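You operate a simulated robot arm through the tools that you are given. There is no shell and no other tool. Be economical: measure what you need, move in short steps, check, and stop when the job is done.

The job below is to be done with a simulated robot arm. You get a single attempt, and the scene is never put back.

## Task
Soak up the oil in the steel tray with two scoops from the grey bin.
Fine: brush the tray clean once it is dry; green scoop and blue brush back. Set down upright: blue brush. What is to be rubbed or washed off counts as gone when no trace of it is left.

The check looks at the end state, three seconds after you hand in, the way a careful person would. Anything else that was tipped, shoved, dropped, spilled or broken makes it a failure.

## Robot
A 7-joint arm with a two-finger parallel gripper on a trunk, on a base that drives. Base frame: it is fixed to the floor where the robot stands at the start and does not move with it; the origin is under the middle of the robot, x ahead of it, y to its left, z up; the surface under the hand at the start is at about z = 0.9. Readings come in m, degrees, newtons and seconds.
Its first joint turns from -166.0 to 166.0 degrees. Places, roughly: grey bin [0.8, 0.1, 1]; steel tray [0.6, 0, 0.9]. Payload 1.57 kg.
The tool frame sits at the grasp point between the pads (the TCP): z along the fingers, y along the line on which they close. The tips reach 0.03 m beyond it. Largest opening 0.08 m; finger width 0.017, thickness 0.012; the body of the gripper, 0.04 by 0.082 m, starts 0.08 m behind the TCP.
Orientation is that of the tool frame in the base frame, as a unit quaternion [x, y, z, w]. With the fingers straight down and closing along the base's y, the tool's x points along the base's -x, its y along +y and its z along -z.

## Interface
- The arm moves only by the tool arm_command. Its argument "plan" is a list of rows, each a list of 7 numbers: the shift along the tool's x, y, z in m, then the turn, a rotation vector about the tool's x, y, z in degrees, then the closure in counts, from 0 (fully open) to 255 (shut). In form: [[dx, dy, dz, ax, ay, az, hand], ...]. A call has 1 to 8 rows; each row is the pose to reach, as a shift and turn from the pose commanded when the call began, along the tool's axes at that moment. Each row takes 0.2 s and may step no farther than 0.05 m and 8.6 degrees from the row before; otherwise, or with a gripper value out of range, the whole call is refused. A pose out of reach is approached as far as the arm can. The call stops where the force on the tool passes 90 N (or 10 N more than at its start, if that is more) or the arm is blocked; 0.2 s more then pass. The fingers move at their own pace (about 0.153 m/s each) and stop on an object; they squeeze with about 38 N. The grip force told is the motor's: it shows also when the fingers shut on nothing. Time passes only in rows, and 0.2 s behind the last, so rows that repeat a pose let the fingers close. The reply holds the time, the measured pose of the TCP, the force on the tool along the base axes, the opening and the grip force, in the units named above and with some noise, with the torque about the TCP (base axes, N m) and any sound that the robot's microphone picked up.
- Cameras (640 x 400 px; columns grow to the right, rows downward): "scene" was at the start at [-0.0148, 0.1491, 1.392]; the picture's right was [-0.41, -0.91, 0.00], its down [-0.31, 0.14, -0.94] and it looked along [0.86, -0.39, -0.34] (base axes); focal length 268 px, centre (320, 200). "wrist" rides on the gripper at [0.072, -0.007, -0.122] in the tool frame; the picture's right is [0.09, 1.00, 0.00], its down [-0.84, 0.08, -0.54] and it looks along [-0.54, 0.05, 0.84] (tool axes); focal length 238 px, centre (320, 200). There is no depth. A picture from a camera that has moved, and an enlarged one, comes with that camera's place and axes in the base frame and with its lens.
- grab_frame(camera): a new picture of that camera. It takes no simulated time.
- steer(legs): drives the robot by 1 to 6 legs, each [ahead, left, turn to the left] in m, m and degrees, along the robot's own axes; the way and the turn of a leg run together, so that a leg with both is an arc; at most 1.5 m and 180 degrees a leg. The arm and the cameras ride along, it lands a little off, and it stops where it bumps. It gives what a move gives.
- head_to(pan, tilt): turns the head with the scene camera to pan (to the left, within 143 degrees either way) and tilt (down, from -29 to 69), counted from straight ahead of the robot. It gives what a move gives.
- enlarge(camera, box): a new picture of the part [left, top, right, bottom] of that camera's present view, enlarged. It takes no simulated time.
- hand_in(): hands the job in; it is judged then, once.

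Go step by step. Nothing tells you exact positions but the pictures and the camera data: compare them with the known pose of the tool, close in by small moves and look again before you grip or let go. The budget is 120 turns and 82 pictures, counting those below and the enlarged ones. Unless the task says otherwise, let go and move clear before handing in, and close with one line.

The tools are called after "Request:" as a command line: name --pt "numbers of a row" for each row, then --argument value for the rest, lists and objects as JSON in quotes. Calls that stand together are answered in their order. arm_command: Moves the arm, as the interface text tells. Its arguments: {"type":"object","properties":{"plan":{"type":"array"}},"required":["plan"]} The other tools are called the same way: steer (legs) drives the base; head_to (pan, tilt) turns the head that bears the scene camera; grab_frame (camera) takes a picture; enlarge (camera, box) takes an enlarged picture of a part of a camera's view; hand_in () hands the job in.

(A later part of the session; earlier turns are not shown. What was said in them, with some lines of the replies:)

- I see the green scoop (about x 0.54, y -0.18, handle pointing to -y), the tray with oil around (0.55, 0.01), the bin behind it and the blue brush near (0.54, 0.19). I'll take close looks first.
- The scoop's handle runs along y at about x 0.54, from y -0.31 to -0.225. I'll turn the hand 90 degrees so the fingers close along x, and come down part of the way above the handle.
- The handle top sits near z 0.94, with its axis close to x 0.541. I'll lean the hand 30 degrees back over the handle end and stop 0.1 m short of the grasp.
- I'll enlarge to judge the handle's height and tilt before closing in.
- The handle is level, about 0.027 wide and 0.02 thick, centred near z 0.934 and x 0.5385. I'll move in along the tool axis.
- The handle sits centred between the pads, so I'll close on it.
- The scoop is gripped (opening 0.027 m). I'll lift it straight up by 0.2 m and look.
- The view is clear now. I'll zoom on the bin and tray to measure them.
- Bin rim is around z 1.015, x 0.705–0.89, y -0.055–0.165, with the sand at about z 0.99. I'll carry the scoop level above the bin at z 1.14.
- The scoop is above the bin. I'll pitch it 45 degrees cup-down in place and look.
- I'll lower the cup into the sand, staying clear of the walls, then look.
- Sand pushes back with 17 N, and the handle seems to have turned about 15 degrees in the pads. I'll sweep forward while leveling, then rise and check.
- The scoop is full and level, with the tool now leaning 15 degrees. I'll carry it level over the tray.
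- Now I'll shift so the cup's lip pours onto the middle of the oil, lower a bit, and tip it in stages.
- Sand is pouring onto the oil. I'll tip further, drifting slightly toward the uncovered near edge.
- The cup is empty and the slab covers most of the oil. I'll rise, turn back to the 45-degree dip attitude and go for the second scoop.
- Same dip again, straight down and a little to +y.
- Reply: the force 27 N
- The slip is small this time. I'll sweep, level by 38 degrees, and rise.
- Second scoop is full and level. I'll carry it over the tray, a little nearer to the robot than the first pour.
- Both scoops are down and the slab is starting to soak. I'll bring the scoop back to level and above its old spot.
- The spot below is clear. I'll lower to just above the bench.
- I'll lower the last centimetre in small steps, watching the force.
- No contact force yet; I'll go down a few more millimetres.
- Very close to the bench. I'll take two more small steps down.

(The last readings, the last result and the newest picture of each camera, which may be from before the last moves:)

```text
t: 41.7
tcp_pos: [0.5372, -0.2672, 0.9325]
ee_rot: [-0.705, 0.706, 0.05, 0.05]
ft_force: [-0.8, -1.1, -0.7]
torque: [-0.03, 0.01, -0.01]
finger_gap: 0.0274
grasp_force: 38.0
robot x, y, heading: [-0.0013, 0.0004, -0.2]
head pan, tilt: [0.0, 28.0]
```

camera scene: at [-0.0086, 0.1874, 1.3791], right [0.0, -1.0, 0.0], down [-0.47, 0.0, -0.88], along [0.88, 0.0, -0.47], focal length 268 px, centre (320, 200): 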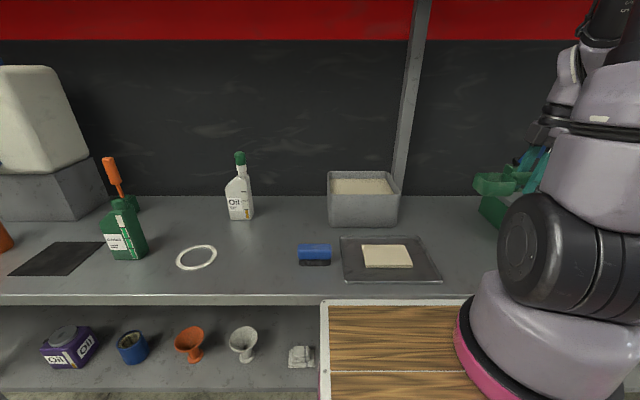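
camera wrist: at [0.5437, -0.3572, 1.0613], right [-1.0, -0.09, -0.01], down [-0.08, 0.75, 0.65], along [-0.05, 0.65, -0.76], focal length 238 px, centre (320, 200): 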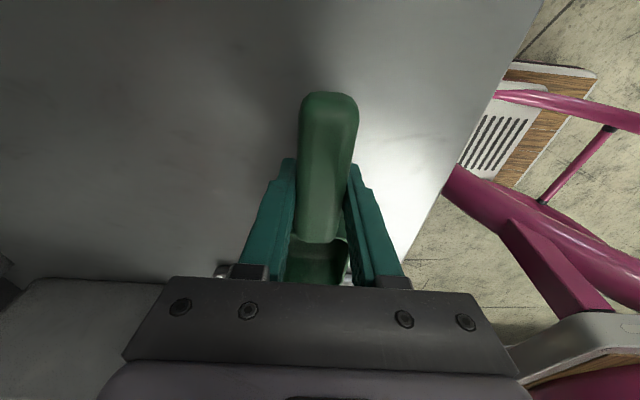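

The fingertips are nearly at the bench, so any gap left is a millimetre or two. I'll release gently.

Request:
arm_command --pt "0 0 0 0 0 0 150" --pt "0 0 0 0 0 0 100" --pt "0 0 0 0 0 0 40" --pt "0 0 0 0 0 0 0" --pt "0 0 0 0 0 0 0"

Request:
enlarge --camera "scene" --box '[460, 220, 530, 280]'

Request:
grab_frame --camera "wrist"

```text
t: 42.9
tcp_pos: [0.5375, -0.2677, 0.9327]
ee_rot: [0.705, -0.705, -0.05, -0.049]
ft_force: [-0.4, 0.5, 0.1]
torque: [-0.05, -0.01, -0.01]
finger_gap: 0.0801
grasp_force: 0.1
robot x, y, heading: [0.0006, -0.0021, -0.2]
head pan, tilt: [0.0, 28.0]
```

```text
6.67 times, centred on (495, 250) of scene
camera zoom: at [-0.0085, 0.1873, 1.3792], right [0.0, -1.0, 0.0], down [-0.47, 0.0, -0.88], along [0.88, 0.0, -0.47], focal length 1784 px, centre (-847, -133)
```

zoom: 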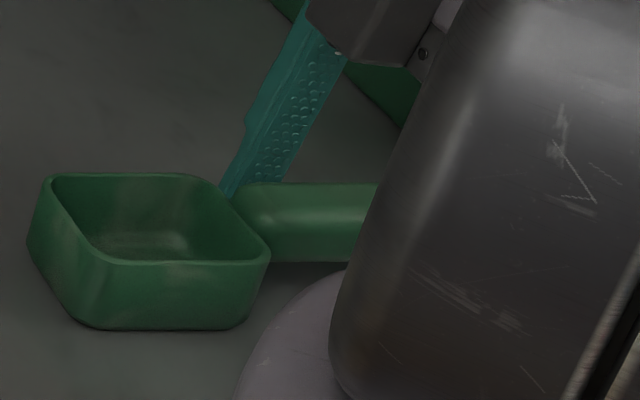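

```text
46 pictures are left
camera wrist: at [0.5432, -0.3557, 1.0424], right [-1.0, -0.09, -0.01], down [-0.08, 0.75, 0.65], along [-0.05, 0.65, -0.76], focal length 238 px, centre (320, 200)
```

wrist: 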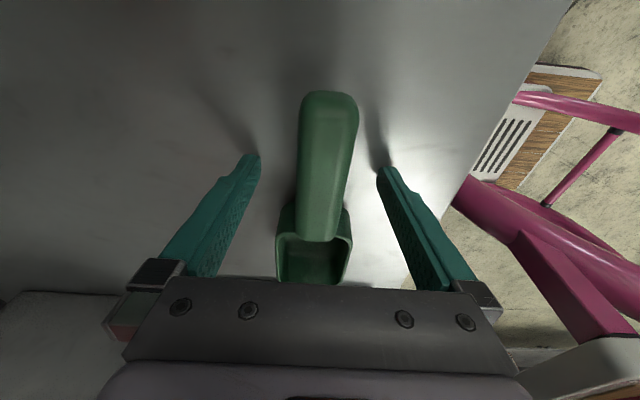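

The scoop stands where it was. I'll retreat along the fingers, straighten up, and travel to above the brush near (0.54, 0.20).

Request:
arm_command --pt "0 0 -0.02 0 0 0 0" --pt "0 0 -0.06 0 0 0 0" --pt "0 0 -0.11 0 0 0 0" --pt "0 0 -0.16 0 0 0 0" --pt "0 0 -0.2 0 0 0 0" --pt "0 0 -0.21 0 8 0 0"

Request:
arm_command --pt "-0.03 0 0 0 0 0 0" --pt "-0.075 0 0 0 0 0 0" --pt "-0.12 0 0 0 0 0 0" --pt "-0.165 0 0 0 0 0 0" --pt "-0.21 0 0 0 0 0 0" --pt "-0.255 0 0 0 0 0 0" --pt "-0.3 0 0 0 0 0 0" --pt "-0.345 0 0 0 0 0 0"

Request:
grab_frame --camera "wrist"

Request:
grab_frame --camera "scene"

```text
t: 44.3
tcp_pos: [0.5381, -0.2974, 1.1417]
ee_rot: [-0.707, 0.707, 0.0, 0.001]
ft_force: [-0.8, -0.6, -0.2]
torque: [0.05, 0.01, 0.01]
finger_gap: 0.0802
grasp_force: 0.0
robot x, y, heading: [-0.0035, 0.0051, 0.1]
head pan, tilt: [0.0, 28.0]
```

```text
t: 46.1
tcp_pos: [0.5374, 0.0473, 1.1405]
ee_rot: [-0.707, 0.708, 0.0, 0.0]
ft_force: [0.1, -1.1, 0.1]
torque: [0.03, -0.03, 0.0]
finger_gap: 0.0799
grasp_force: 0.0
robot x, y, heading: [0.0036, -0.0009, 0.0]
head pan, tilt: [0.0, 28.0]
```

```text
45 pictures are left
camera wrist: at [0.5432, -0.0251, 1.2619], right [-1.0, -0.09, 0.0], down [-0.08, 0.84, 0.54], along [-0.05, 0.54, -0.84], focal length 238 px, centre (320, 200)
```

wrist: 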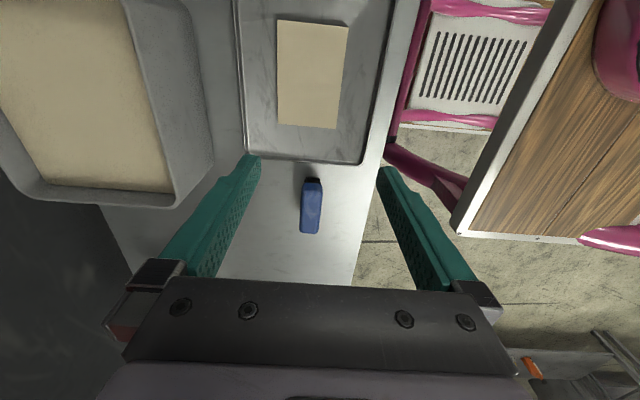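

```text
44 pictures are left
camera scene: at [-0.0086, 0.187, 1.3792], right [0.0, -1.0, 0.0], down [-0.47, 0.0, -0.88], along [0.88, 0.0, -0.47], focal length 268 px, centre (320, 200)
```

scene: 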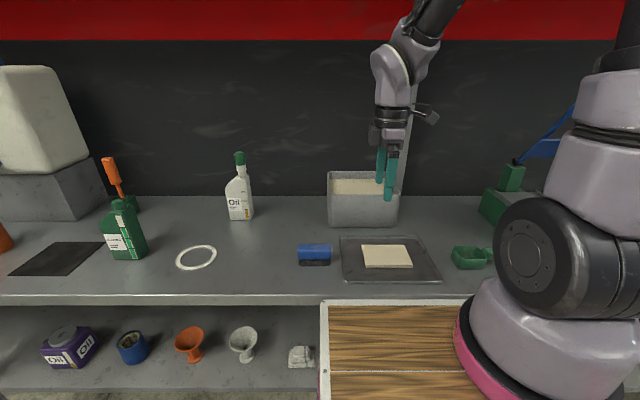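

The dry-looking slab covers x 0.508–0.597, y -0.047–0.076. The brush centre is near (0.5375, 0.199), turned about 2.5 degrees. I'll go above it and part of the way down.

Request:
arm_command --pt "-0.04 0 0 0 0 0 0" --pt "-0.08 0 0 0 0 0 0" --pt "-0.12 0 0 0 0 0 0" --pt "-0.152 0 0.01 0 0 -2.5 0" --pt "-0.152 0 0.05 0 0 -2.5 0" --pt "-0.152 0 0.09 0 0 -2.5 0" --pt "-0.152 0 0.12 0 0 -2.5 0"

Request:
grab_frame --camera "wrist"

Request:
enlarge --camera "scene" --box '[280, 190, 430, 290]'

```text
t: 47.7
tcp_pos: [0.5368, 0.2001, 1.0197]
ee_rot: [0.722, -0.692, -0.001, 0.0]
ft_force: [-0.6, -0.8, -0.3]
torque: [0.0, 0.0, 0.01]
finger_gap: 0.0798
grasp_force: 0.1
robot x, y, heading: [-0.0018, -0.0019, 0.0]
head pan, tilt: [0.0, 28.0]
```

```text
43 pictures are left
camera wrist: at [0.5462, 0.1285, 1.1414], right [-0.99, -0.14, 0.0], down [-0.11, 0.83, 0.54], along [-0.07, 0.54, -0.84], focal length 238 px, centre (320, 200)
```

wrist: 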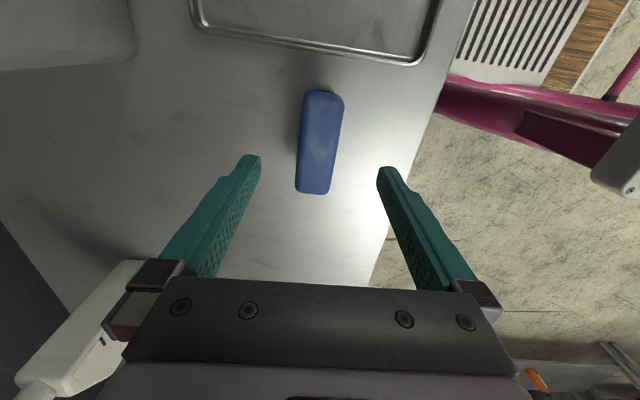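

```text
4.00 times, centred on (355, 240) of scene
camera zoom: at [-0.0089, 0.1873, 1.3792], right [0.0, -1.0, 0.0], down [-0.47, 0.0, -0.88], along [0.88, 0.0, -0.47], focal length 1071 px, centre (180, 40)
```

zoom: 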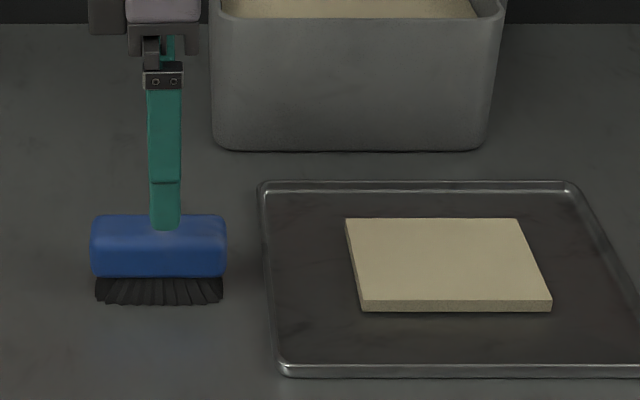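

Aligned within 2 mm. I'll lower to z 0.945 and grip the blue block.

Request:
arm_command --pt "0 -0.002 0.03 0 0 0 0" --pt "0 -0.002 0.055 0 0 0 0" --pt "0 -0.002 0.075 0 0 0 0" --pt "0 -0.002 0.075 0 0 0 0" --pt "0 -0.002 0.075 0 0 0 120" --pt "0 -0.002 0.075 0 0 0 255" --pt "0 -0.002 0.075 0 0 0 255" --pt "0 -0.002 0.075 0 0 0 255"

Request:
grab_frame --camera "wrist"

Request:
enlarge --camera "scene" --box '[280, 190, 430, 290]'

```text
t: 49.5
tcp_pos: [0.5396, 0.1996, 0.9453]
ee_rot: [0.723, -0.691, 0.0, 0.0]
ft_force: [-0.1, 0.2, 0.2]
torque: [0.0, 0.05, -0.01]
finger_gap: 0.0333
grasp_force: 38.1
robot x, y, heading: [-0.0007, -0.001, 0.0]
head pan, tilt: [0.0, 28.0]
```

```text
41 pictures are left
camera wrist: at [0.548, 0.1281, 1.0666], right [-0.99, -0.14, 0.0], down [-0.11, 0.83, 0.54], along [-0.07, 0.54, -0.84], focal length 238 px, centre (320, 200)
```

wrist: 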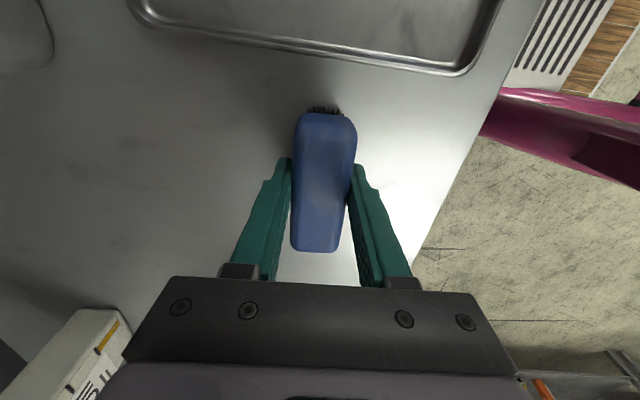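

```text
4.00 times, centred on (355, 240) of scene
camera zoom: at [-0.0085, 0.1874, 1.3791], right [0.0, -1.0, 0.0], down [-0.47, 0.0, -0.88], along [0.88, 0.0, -0.47], focal length 1071 px, centre (180, 40)
```

zoom: 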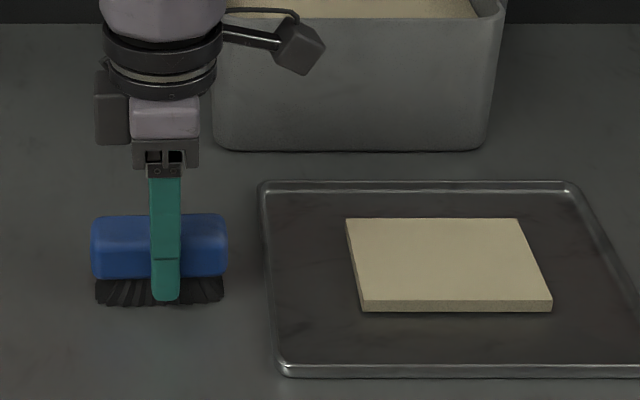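

The brush is held (opening 0.033 m). I'll lift it and carry it above the slab's far left edge at (0.61, 0.035).

Request:
arm_command --pt "0 0 -0.03 0 0 0 255" --pt "0 0 -0.06 0 0 1 255" --pt "0 0 -0.09 0 0 2.5 255" --pt "0.042 -0.015 -0.09 0 0 2.5 255" --pt "0.084 -0.031 -0.09 0 0 2.5 255" --pt "0.126 -0.047 -0.09 0 0 2.5 255" --pt "0.168 -0.0626 -0.09 0 0 2.5 255" --pt "0.168 -0.0626 -0.07 0 0 2.5 255"

Request:
enlarge --camera "scene" --box '[300, 170, 460, 290]'

```text
t: 51.3
tcp_pos: [0.6101, 0.0358, 1.015]
ee_rot: [-0.707, 0.707, 0.0, 0.0]
ft_force: [-0.6, 0.8, 0.5]
torque: [0.0, -0.01, 0.02]
finger_gap: 0.0332
grasp_force: 37.9
robot x, y, heading: [0.0009, 0.0007, 0.0]
head pan, tilt: [0.0, 28.0]
```

```text
3.33 times, centred on (380, 230) of scene
camera zoom: at [-0.0087, 0.1874, 1.3791], right [0.0, -1.0, 0.0], down [-0.47, 0.0, -0.88], along [0.88, 0.0, -0.47], focal length 892 px, centre (120, 100)
```

zoom: 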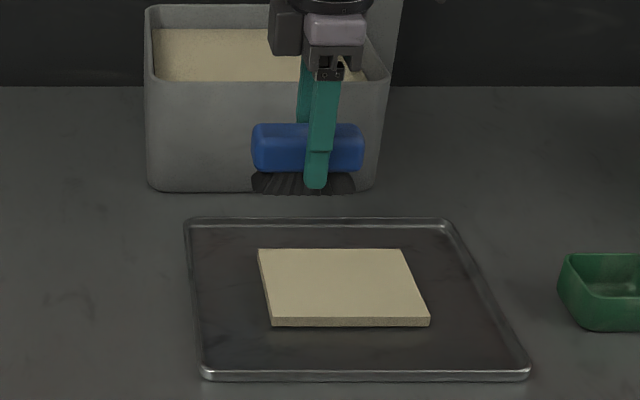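

I'll lower to just above the tray floor behind the slab, watching the force.

Request:
arm_command --pt "0 0 0.03 0 0 0 255" --pt "0 0 0.05 0 0 0 255" --pt "0 0 0.06 0 0 0 255" --pt "0 0 0.064 0 0 0 255" --pt "0 0 0.067 0 0 0 255" --pt "0 0 0.067 0 0 0 255"

Request:
enlarge --camera "scene" --box '[300, 170, 460, 290]'

```text
t: 52.7
tcp_pos: [0.6103, 0.0358, 0.9484]
ee_rot: [0.707, -0.707, 0.0, 0.0]
ft_force: [-1.5, -1.2, 9.1]
torque: [0.09, 0.05, 0.01]
finger_gap: 0.0334
grasp_force: 37.7
robot x, y, heading: [0.0021, 0.0033, 0.1]
head pan, tilt: [0.0, 28.0]
```

```text
3.33 times, centred on (380, 230) of scene
camera zoom: at [-0.0088, 0.1873, 1.3792], right [0.0, -1.0, 0.0], down [-0.47, 0.0, -0.88], along [0.88, 0.0, -0.47], focal length 892 px, centre (120, 100)
```

zoom: 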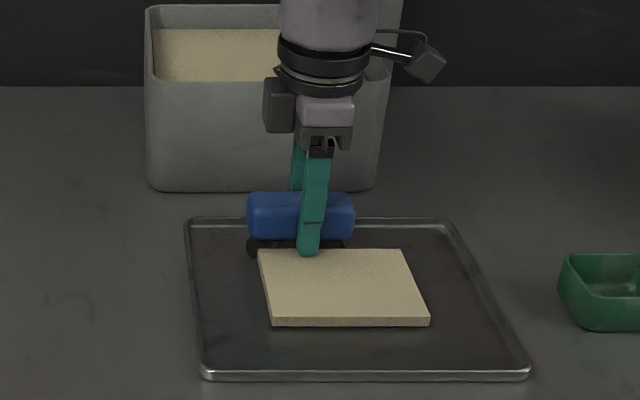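

Light contact of 9 N with the tray floor. I'll sweep slowly toward the robot.

Request:
arm_command --pt "0 0.012 0 0 0 0 255" --pt "0 0.024 0 0 0 0 255" --pt "0 0.036 0 0 0 0 255" --pt "0 0.048 0 0 0 0 255" --pt "0 0.06 0 0 0 0 255" --pt "0 0.072 0 0 0 0 255" --pt "0 0.084 0 0 0 0 255"

Request:
enlarge --camera "scene" --box '[300, 170, 460, 290]'

```text
t: 54.3
tcp_pos: [0.5259, 0.0349, 0.9485]
ee_rot: [0.707, -0.707, 0.0, 0.0]
ft_force: [5.2, -0.3, 21.1]
torque: [0.2, -0.18, -0.03]
finger_gap: 0.0333
grasp_force: 38.0
robot x, y, heading: [-0.0012, -0.0034, 0.0]
head pan, tilt: [0.0, 28.0]
```

```text
3.33 times, centred on (380, 230) of scene
camera zoom: at [-0.0088, 0.1873, 1.3792], right [0.0, -1.0, 0.0], down [-0.47, 0.0, -0.88], along [0.88, 0.0, -0.47], focal length 892 px, centre (120, 100)
```

zoom: 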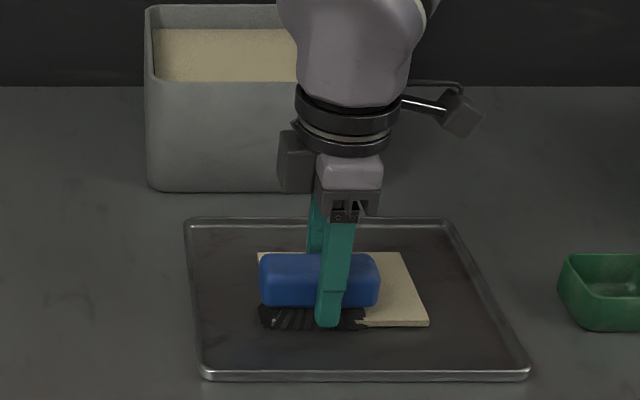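

It's working: the slab is being thinned where the brush went. I'll push on to x 0.51 and sweep back.

Request:
arm_command --pt "0 0.01 0 0 0 0 255" --pt "0 -0.005 0 0 0 0 255" --pt "0 -0.02 0 0 0 0 255" --pt "0 -0.035 0 0 0 0 255" --pt "0 -0.05 0 0 0 0 255" --pt "0 -0.065 0 0 0 0 255" --pt "0 -0.08 0 0 0 0 255" --pt "0 -0.09 0 0 0 0 255"

Request:
enlarge --camera "scene" --box '[300, 170, 460, 290]'

```text
t: 56.1
tcp_pos: [0.6143, 0.0361, 0.9468]
ee_rot: [-0.707, 0.707, 0.0, -0.001]
ft_force: [-6.6, 0.8, 19.3]
torque: [-0.14, 0.22, -0.04]
finger_gap: 0.0333
grasp_force: 37.9
robot x, y, heading: [-0.0005, 0.0025, -0.0]
head pan, tilt: [0.0, 28.0]
```

```text
3.33 times, centred on (380, 230) of scene
camera zoom: at [-0.0092, 0.1874, 1.3791], right [0.0, -1.0, 0.0], down [-0.47, 0.0, -0.88], along [0.88, 0.0, -0.47], focal length 892 px, centre (120, 100)
```

zoom: 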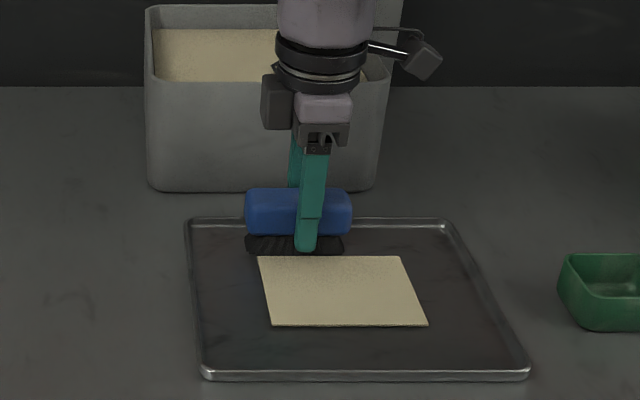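

The slab's whole height has dropped to a thin, speckled film. More strokes.

Request:
arm_command --pt "0.006 0.015 0 0 0 0 255" --pt "0.012 0.032 0 0 0 0 255" --pt "0.018 0.049 0 0 0 0 255" --pt "0.024 0.066 0 0 0 0 255" --pt "0.03 0.083 0 0 0 0 255" --pt "0.036 0.1 0 0 0 0 255" --pt "0.04 0.085 0 0 0 0 255" --pt "0.045 0.068 0 0 0 0 255"

Request:
arm_command --pt "0 -0.017 0 0 0 0 255" --pt "0 -0.034 0 0 0 0 255" --pt "0 -0.051 0 0 0 0 255" --pt "0 -0.066 0 0 0 0 255"

Request:
enlarge --camera "scene" --box '[300, 170, 460, 290]'

```text
t: 57.9
tcp_pos: [0.5472, -0.0102, 0.9478]
ee_rot: [-0.707, 0.707, 0.0, 0.0]
ft_force: [-1.8, -1.1, 6.4]
torque: [0.13, 0.1, 0.04]
finger_gap: 0.0336
grasp_force: 38.1
out of reach, approached as far as the arm can: row 6
robot x, y, heading: [0.0018, -0.0011, 0.0]
head pan, tilt: [0.0, 28.0]
```

```text
t: 58.9
tcp_pos: [0.6123, -0.0094, 0.9471]
ee_rot: [-0.707, 0.707, 0.0, 0.0]
ft_force: [-2.8, 0.3, 12.9]
torque: [-0.04, 0.1, -0.11]
finger_gap: 0.0334
grasp_force: 38.7
robot x, y, heading: [0.0013, -0.0021, -0.0]
head pan, tilt: [0.0, 28.0]
```

```text
3.33 times, centred on (380, 230) of scene
camera zoom: at [-0.009, 0.1874, 1.3791], right [0.0, -1.0, 0.0], down [-0.47, 0.0, -0.88], along [0.88, 0.0, -0.47], focal length 892 px, centre (120, 100)
```

zoom: 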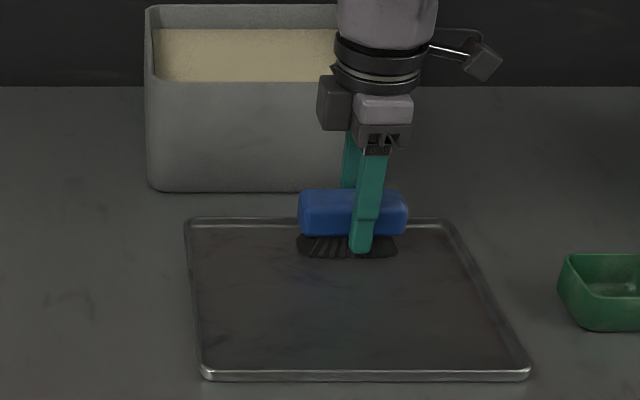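

The tray looks clean. I'll lift off and check it closely for leftovers.

Request:
arm_command --pt "0 0 -0.02 0 0 0 255" --pt "0 0 -0.05 0 0 0 255" --pt "0 0 -0.08 0 0 0 255" --pt "-0.04 0.015 -0.09 0 0 0 255" --pt "-0.085 0.03 -0.09 0 0 0 255" --pt "-0.13 0.045 -0.09 0 0 0 255" --pt "-0.17 0.06 -0.09 0 0 0 255" --pt "-0.209 0.0727 -0.09 0 0 0 255"

Request:
enlarge --camera "scene" --box '[325, 220, 455, 295]'

Request:
grab_frame --camera "wrist"

Request:
enlarge --camera "scene" --box '[280, 190, 430, 290]'

```text
t: 60.7
tcp_pos: [0.5408, 0.1987, 1.0381]
ee_rot: [-0.707, 0.708, 0.0, 0.0]
ft_force: [0.2, -0.3, -1.5]
torque: [0.02, 0.02, -0.02]
finger_gap: 0.0335
grasp_force: 38.2
robot x, y, heading: [0.0018, 0.004, 0.1]
head pan, tilt: [0.0, 28.0]
```

```text
4.92 times, centred on (390, 258) of scene
camera zoom: at [-0.0083, 0.1869, 1.3792], right [0.0, -1.0, 0.0], down [-0.47, 0.0, -0.88], along [0.88, 0.0, -0.47], focal length 1318 px, centre (-25, -83)
```

zoom: 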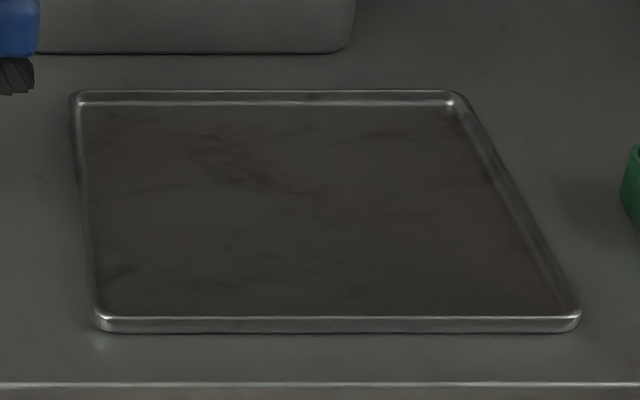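

```text
33 pictures are left
camera wrist: at [0.5477, 0.126, 1.1596], right [-1.0, -0.09, 0.0], down [-0.08, 0.84, 0.54], along [-0.05, 0.54, -0.84], focal length 238 px, centre (320, 200)
```

wrist: 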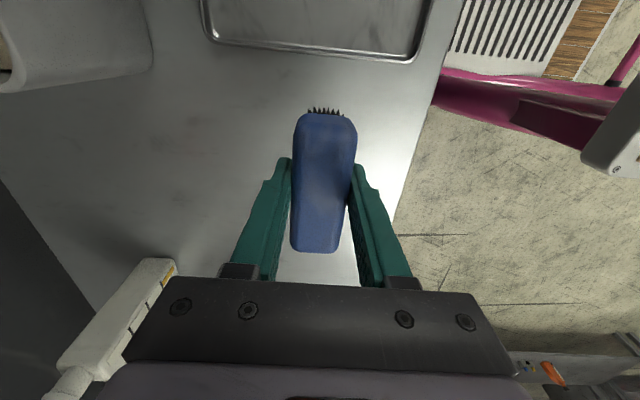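

```text
4.00 times, centred on (355, 240) of scene
camera zoom: at [-0.0083, 0.1869, 1.3792], right [0.0, -1.0, 0.0], down [-0.47, 0.0, -0.88], along [0.88, 0.0, -0.47], focal length 1071 px, centre (180, 40)
```

zoom: 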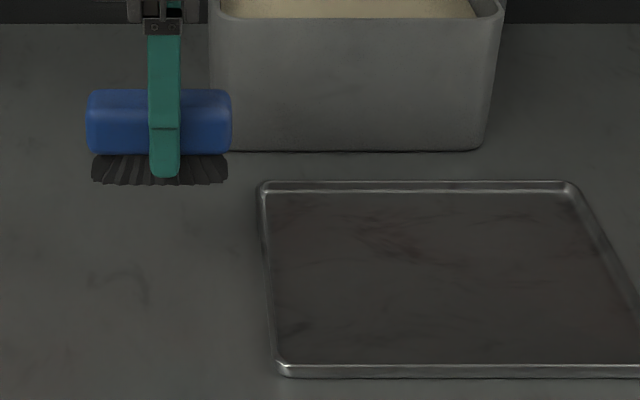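

The tray is clean and hasn't moved. I'll lower the brush upright onto its old spot, restoring its slight turn.

Request:
arm_command --pt "0 0.001 0.03 0 0 -2.5 255" --pt "0 0.001 0.06 0 0 -2.5 255" --pt "0 0.001 0.08 0 0 -2.5 255" --pt "0 0.001 0.087 0 0 -2.5 255" --pt "0 0.001 0.09 0 0 -2.5 255" --pt "0 0.001 0.09 0 0 -2.5 255"

Request:
enlarge --camera "scene" --box '[280, 190, 430, 290]'

```text
t: 62.1
tcp_pos: [0.5393, 0.1989, 0.9482]
ee_rot: [0.722, -0.692, 0.0, 0.001]
ft_force: [-0.8, 0.3, -0.6]
torque: [-0.01, -0.05, 0.02]
finger_gap: 0.0334
grasp_force: 37.7
robot x, y, heading: [0.0011, 0.0018, -0.2]
head pan, tilt: [0.0, 28.0]
```

```text
4.00 times, centred on (355, 240) of scene
camera zoom: at [-0.0085, 0.1874, 1.3791], right [0.0, -1.0, 0.0], down [-0.47, 0.0, -0.88], along [0.88, 0.0, -0.47], focal length 1071 px, centre (180, 40)
```

zoom: 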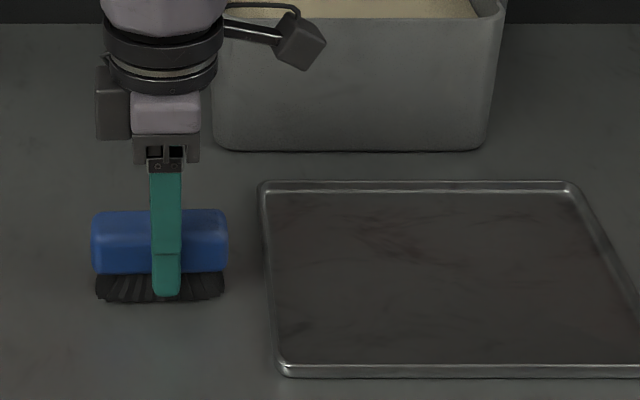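

The brush is about 3 mm above the bench. I'll take the last steps down.

Request:
arm_command --pt "0 0 0.001 0 0 0 255" --pt "0 0 0.002 0 0 0 255" --pt "0 0 0.003 0 0 0 255" --pt "0 0 0.003 0 0 0 255"

```text
t: 63.1
tcp_pos: [0.5398, 0.2001, 0.9455]
ee_rot: [0.722, -0.691, 0.0, 0.0]
ft_force: [0.8, 0.1, -0.7]
torque: [0.01, 0.04, -0.02]
finger_gap: 0.0335
grasp_force: 38.8
robot x, y, heading: [-0.0023, -0.0027, -0.2]
head pan, tilt: [0.0, 28.0]
```

Request:
arm_command --pt "0 0 0.001 0 0 0 255" --pt "0 0 0.002 0 0 0 255" --pt "0 0 0.002 0 0 0 255"

Request:
enlarge --camera "scene" --box '[280, 190, 430, 290]'

```text
t: 63.9
tcp_pos: [0.5412, 0.2003, 0.9454]
ee_rot: [0.722, -0.692, -0.001, -0.001]
ft_force: [-0.9, -2.6, 33.7]
torque: [0.0, 0.11, -0.05]
finger_gap: 0.0335
grasp_force: 38.1
robot x, y, heading: [0.0015, -0.0013, -0.0]
head pan, tilt: [0.0, 28.0]
```

```text
4.00 times, centred on (355, 240) of scene
camera zoom: at [-0.0094, 0.187, 1.3792], right [0.0, -1.0, 0.0], down [-0.47, 0.0, -0.88], along [0.88, 0.0, -0.47], focal length 1071 px, centre (180, 40)
```

zoom: 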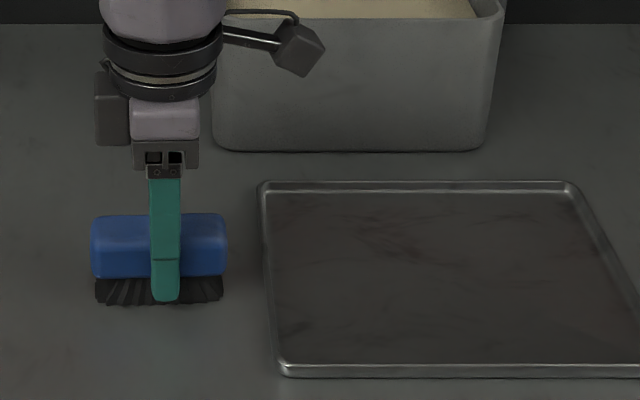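

The brush is firmly on the bench with 34 N of contact, in the same picture position as before. I'll ease off 1.5 mm, open, and rise.

Request:
arm_command --pt "0 0 -0.0015 0 0 0 255" --pt "0 0 -0.0015 0 0 0 255" --pt "0 0 -0.0015 0 0 0 120" --pt "0 0 -0.0015 0 0 0 60" --pt "0 0 -0.0015 0 0 0 0" --pt "0 0 -0.0015 0 0 0 0"

Request:
arm_command --pt "0 0 -0.03 0 0 0 0" --pt "0 0 -0.07 0 0 0 0" --pt "0 0 -0.12 0 0 0 0" --pt "0 0 -0.17 0 0 0 0" --pt "0.045 0 -0.19 0 0 0 0" --pt "0.09 0 -0.19 0 0 0 0" --pt "0.135 0 -0.19 0 0 0 0" --pt "0.18 0 -0.19 0 0 0 0"

Request:
grab_frame --camera "scene"

Request:
enlarge --camera "scene" --box '[280, 190, 430, 290]'

Request:
grab_frame --camera "wrist"

```text
t: 65.3
tcp_pos: [0.5406, 0.1997, 0.9447]
ee_rot: [0.722, -0.692, 0.0, 0.001]
ft_force: [0.1, -0.5, -0.8]
torque: [0.0, 0.0, -0.02]
finger_gap: 0.0799
grasp_force: 0.0
robot x, y, heading: [0.0003, 0.0006, -0.4]
head pan, tilt: [0.0, 28.0]
```

```text
t: 67.1
tcp_pos: [0.5472, 0.0203, 1.1339]
ee_rot: [0.723, -0.691, 0.0, 0.0]
ft_force: [0.0, 0.2, 0.3]
torque: [-0.02, -0.03, 0.02]
finger_gap: 0.0802
grasp_force: 0.1
robot x, y, heading: [-0.0018, 0.0013, -0.1]
head pan, tilt: [0.0, 28.0]
```

```text
29 pictures are left
camera scene: at [-0.0086, 0.1878, 1.3791], right [0.0, -1.0, 0.0], down [-0.47, 0.0, -0.88], along [0.88, 0.0, -0.47], focal length 268 px, centre (320, 200)
```

scene: 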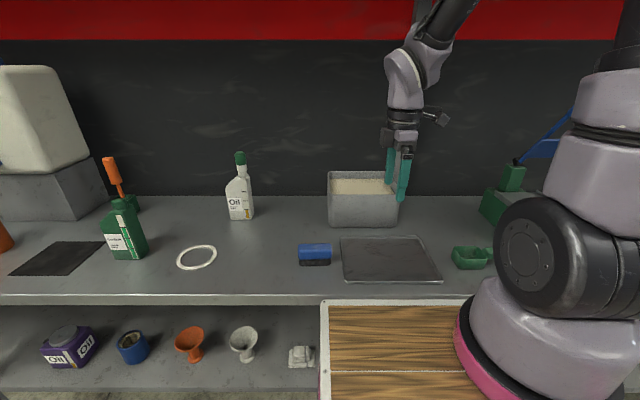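

```text
4.00 times, centred on (355, 240) of scene
camera zoom: at [-0.0086, 0.1878, 1.3791], right [0.0, -1.0, 0.0], down [-0.47, 0.0, -0.88], along [0.88, 0.0, -0.47], focal length 1071 px, centre (180, 40)
```

zoom: 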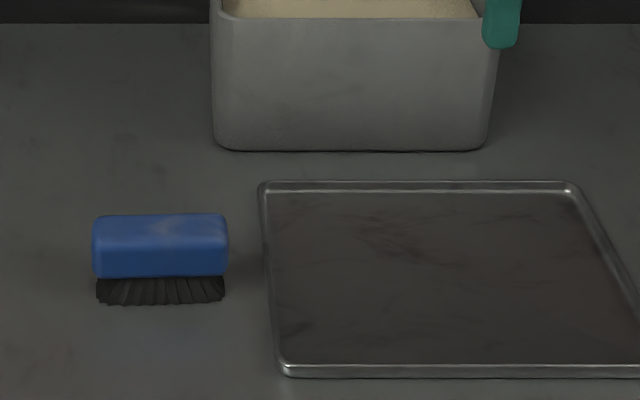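

```text
27 pictures are left
camera wrist: at [0.557, -0.0513, 1.2554], right [-0.99, -0.14, 0.0], down [-0.12, 0.83, 0.54], along [-0.07, 0.54, -0.84], focal length 238 px, centre (320, 200)
```

wrist: 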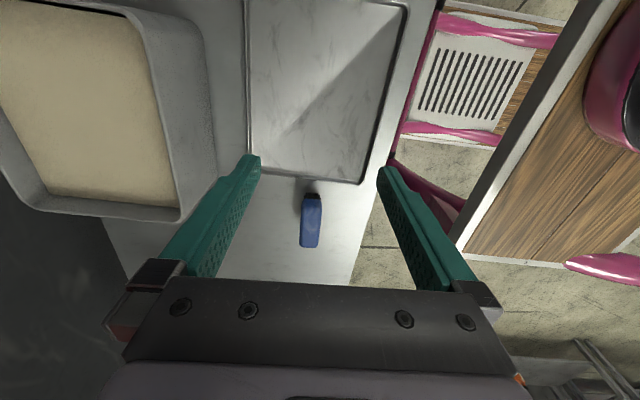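

The tray is clean, with no oil or granules left in it. The brush stands upright on its spot, the scoop is back on its own, and the hand is clear, so I'm handing in.

Request:
hand_in

```text
The job is handed in.
```

I soaked up the oil with two scoops from the grey bin and brushed the tray clean. The green scoop and blue brush are back in their places, the brush standing upright.
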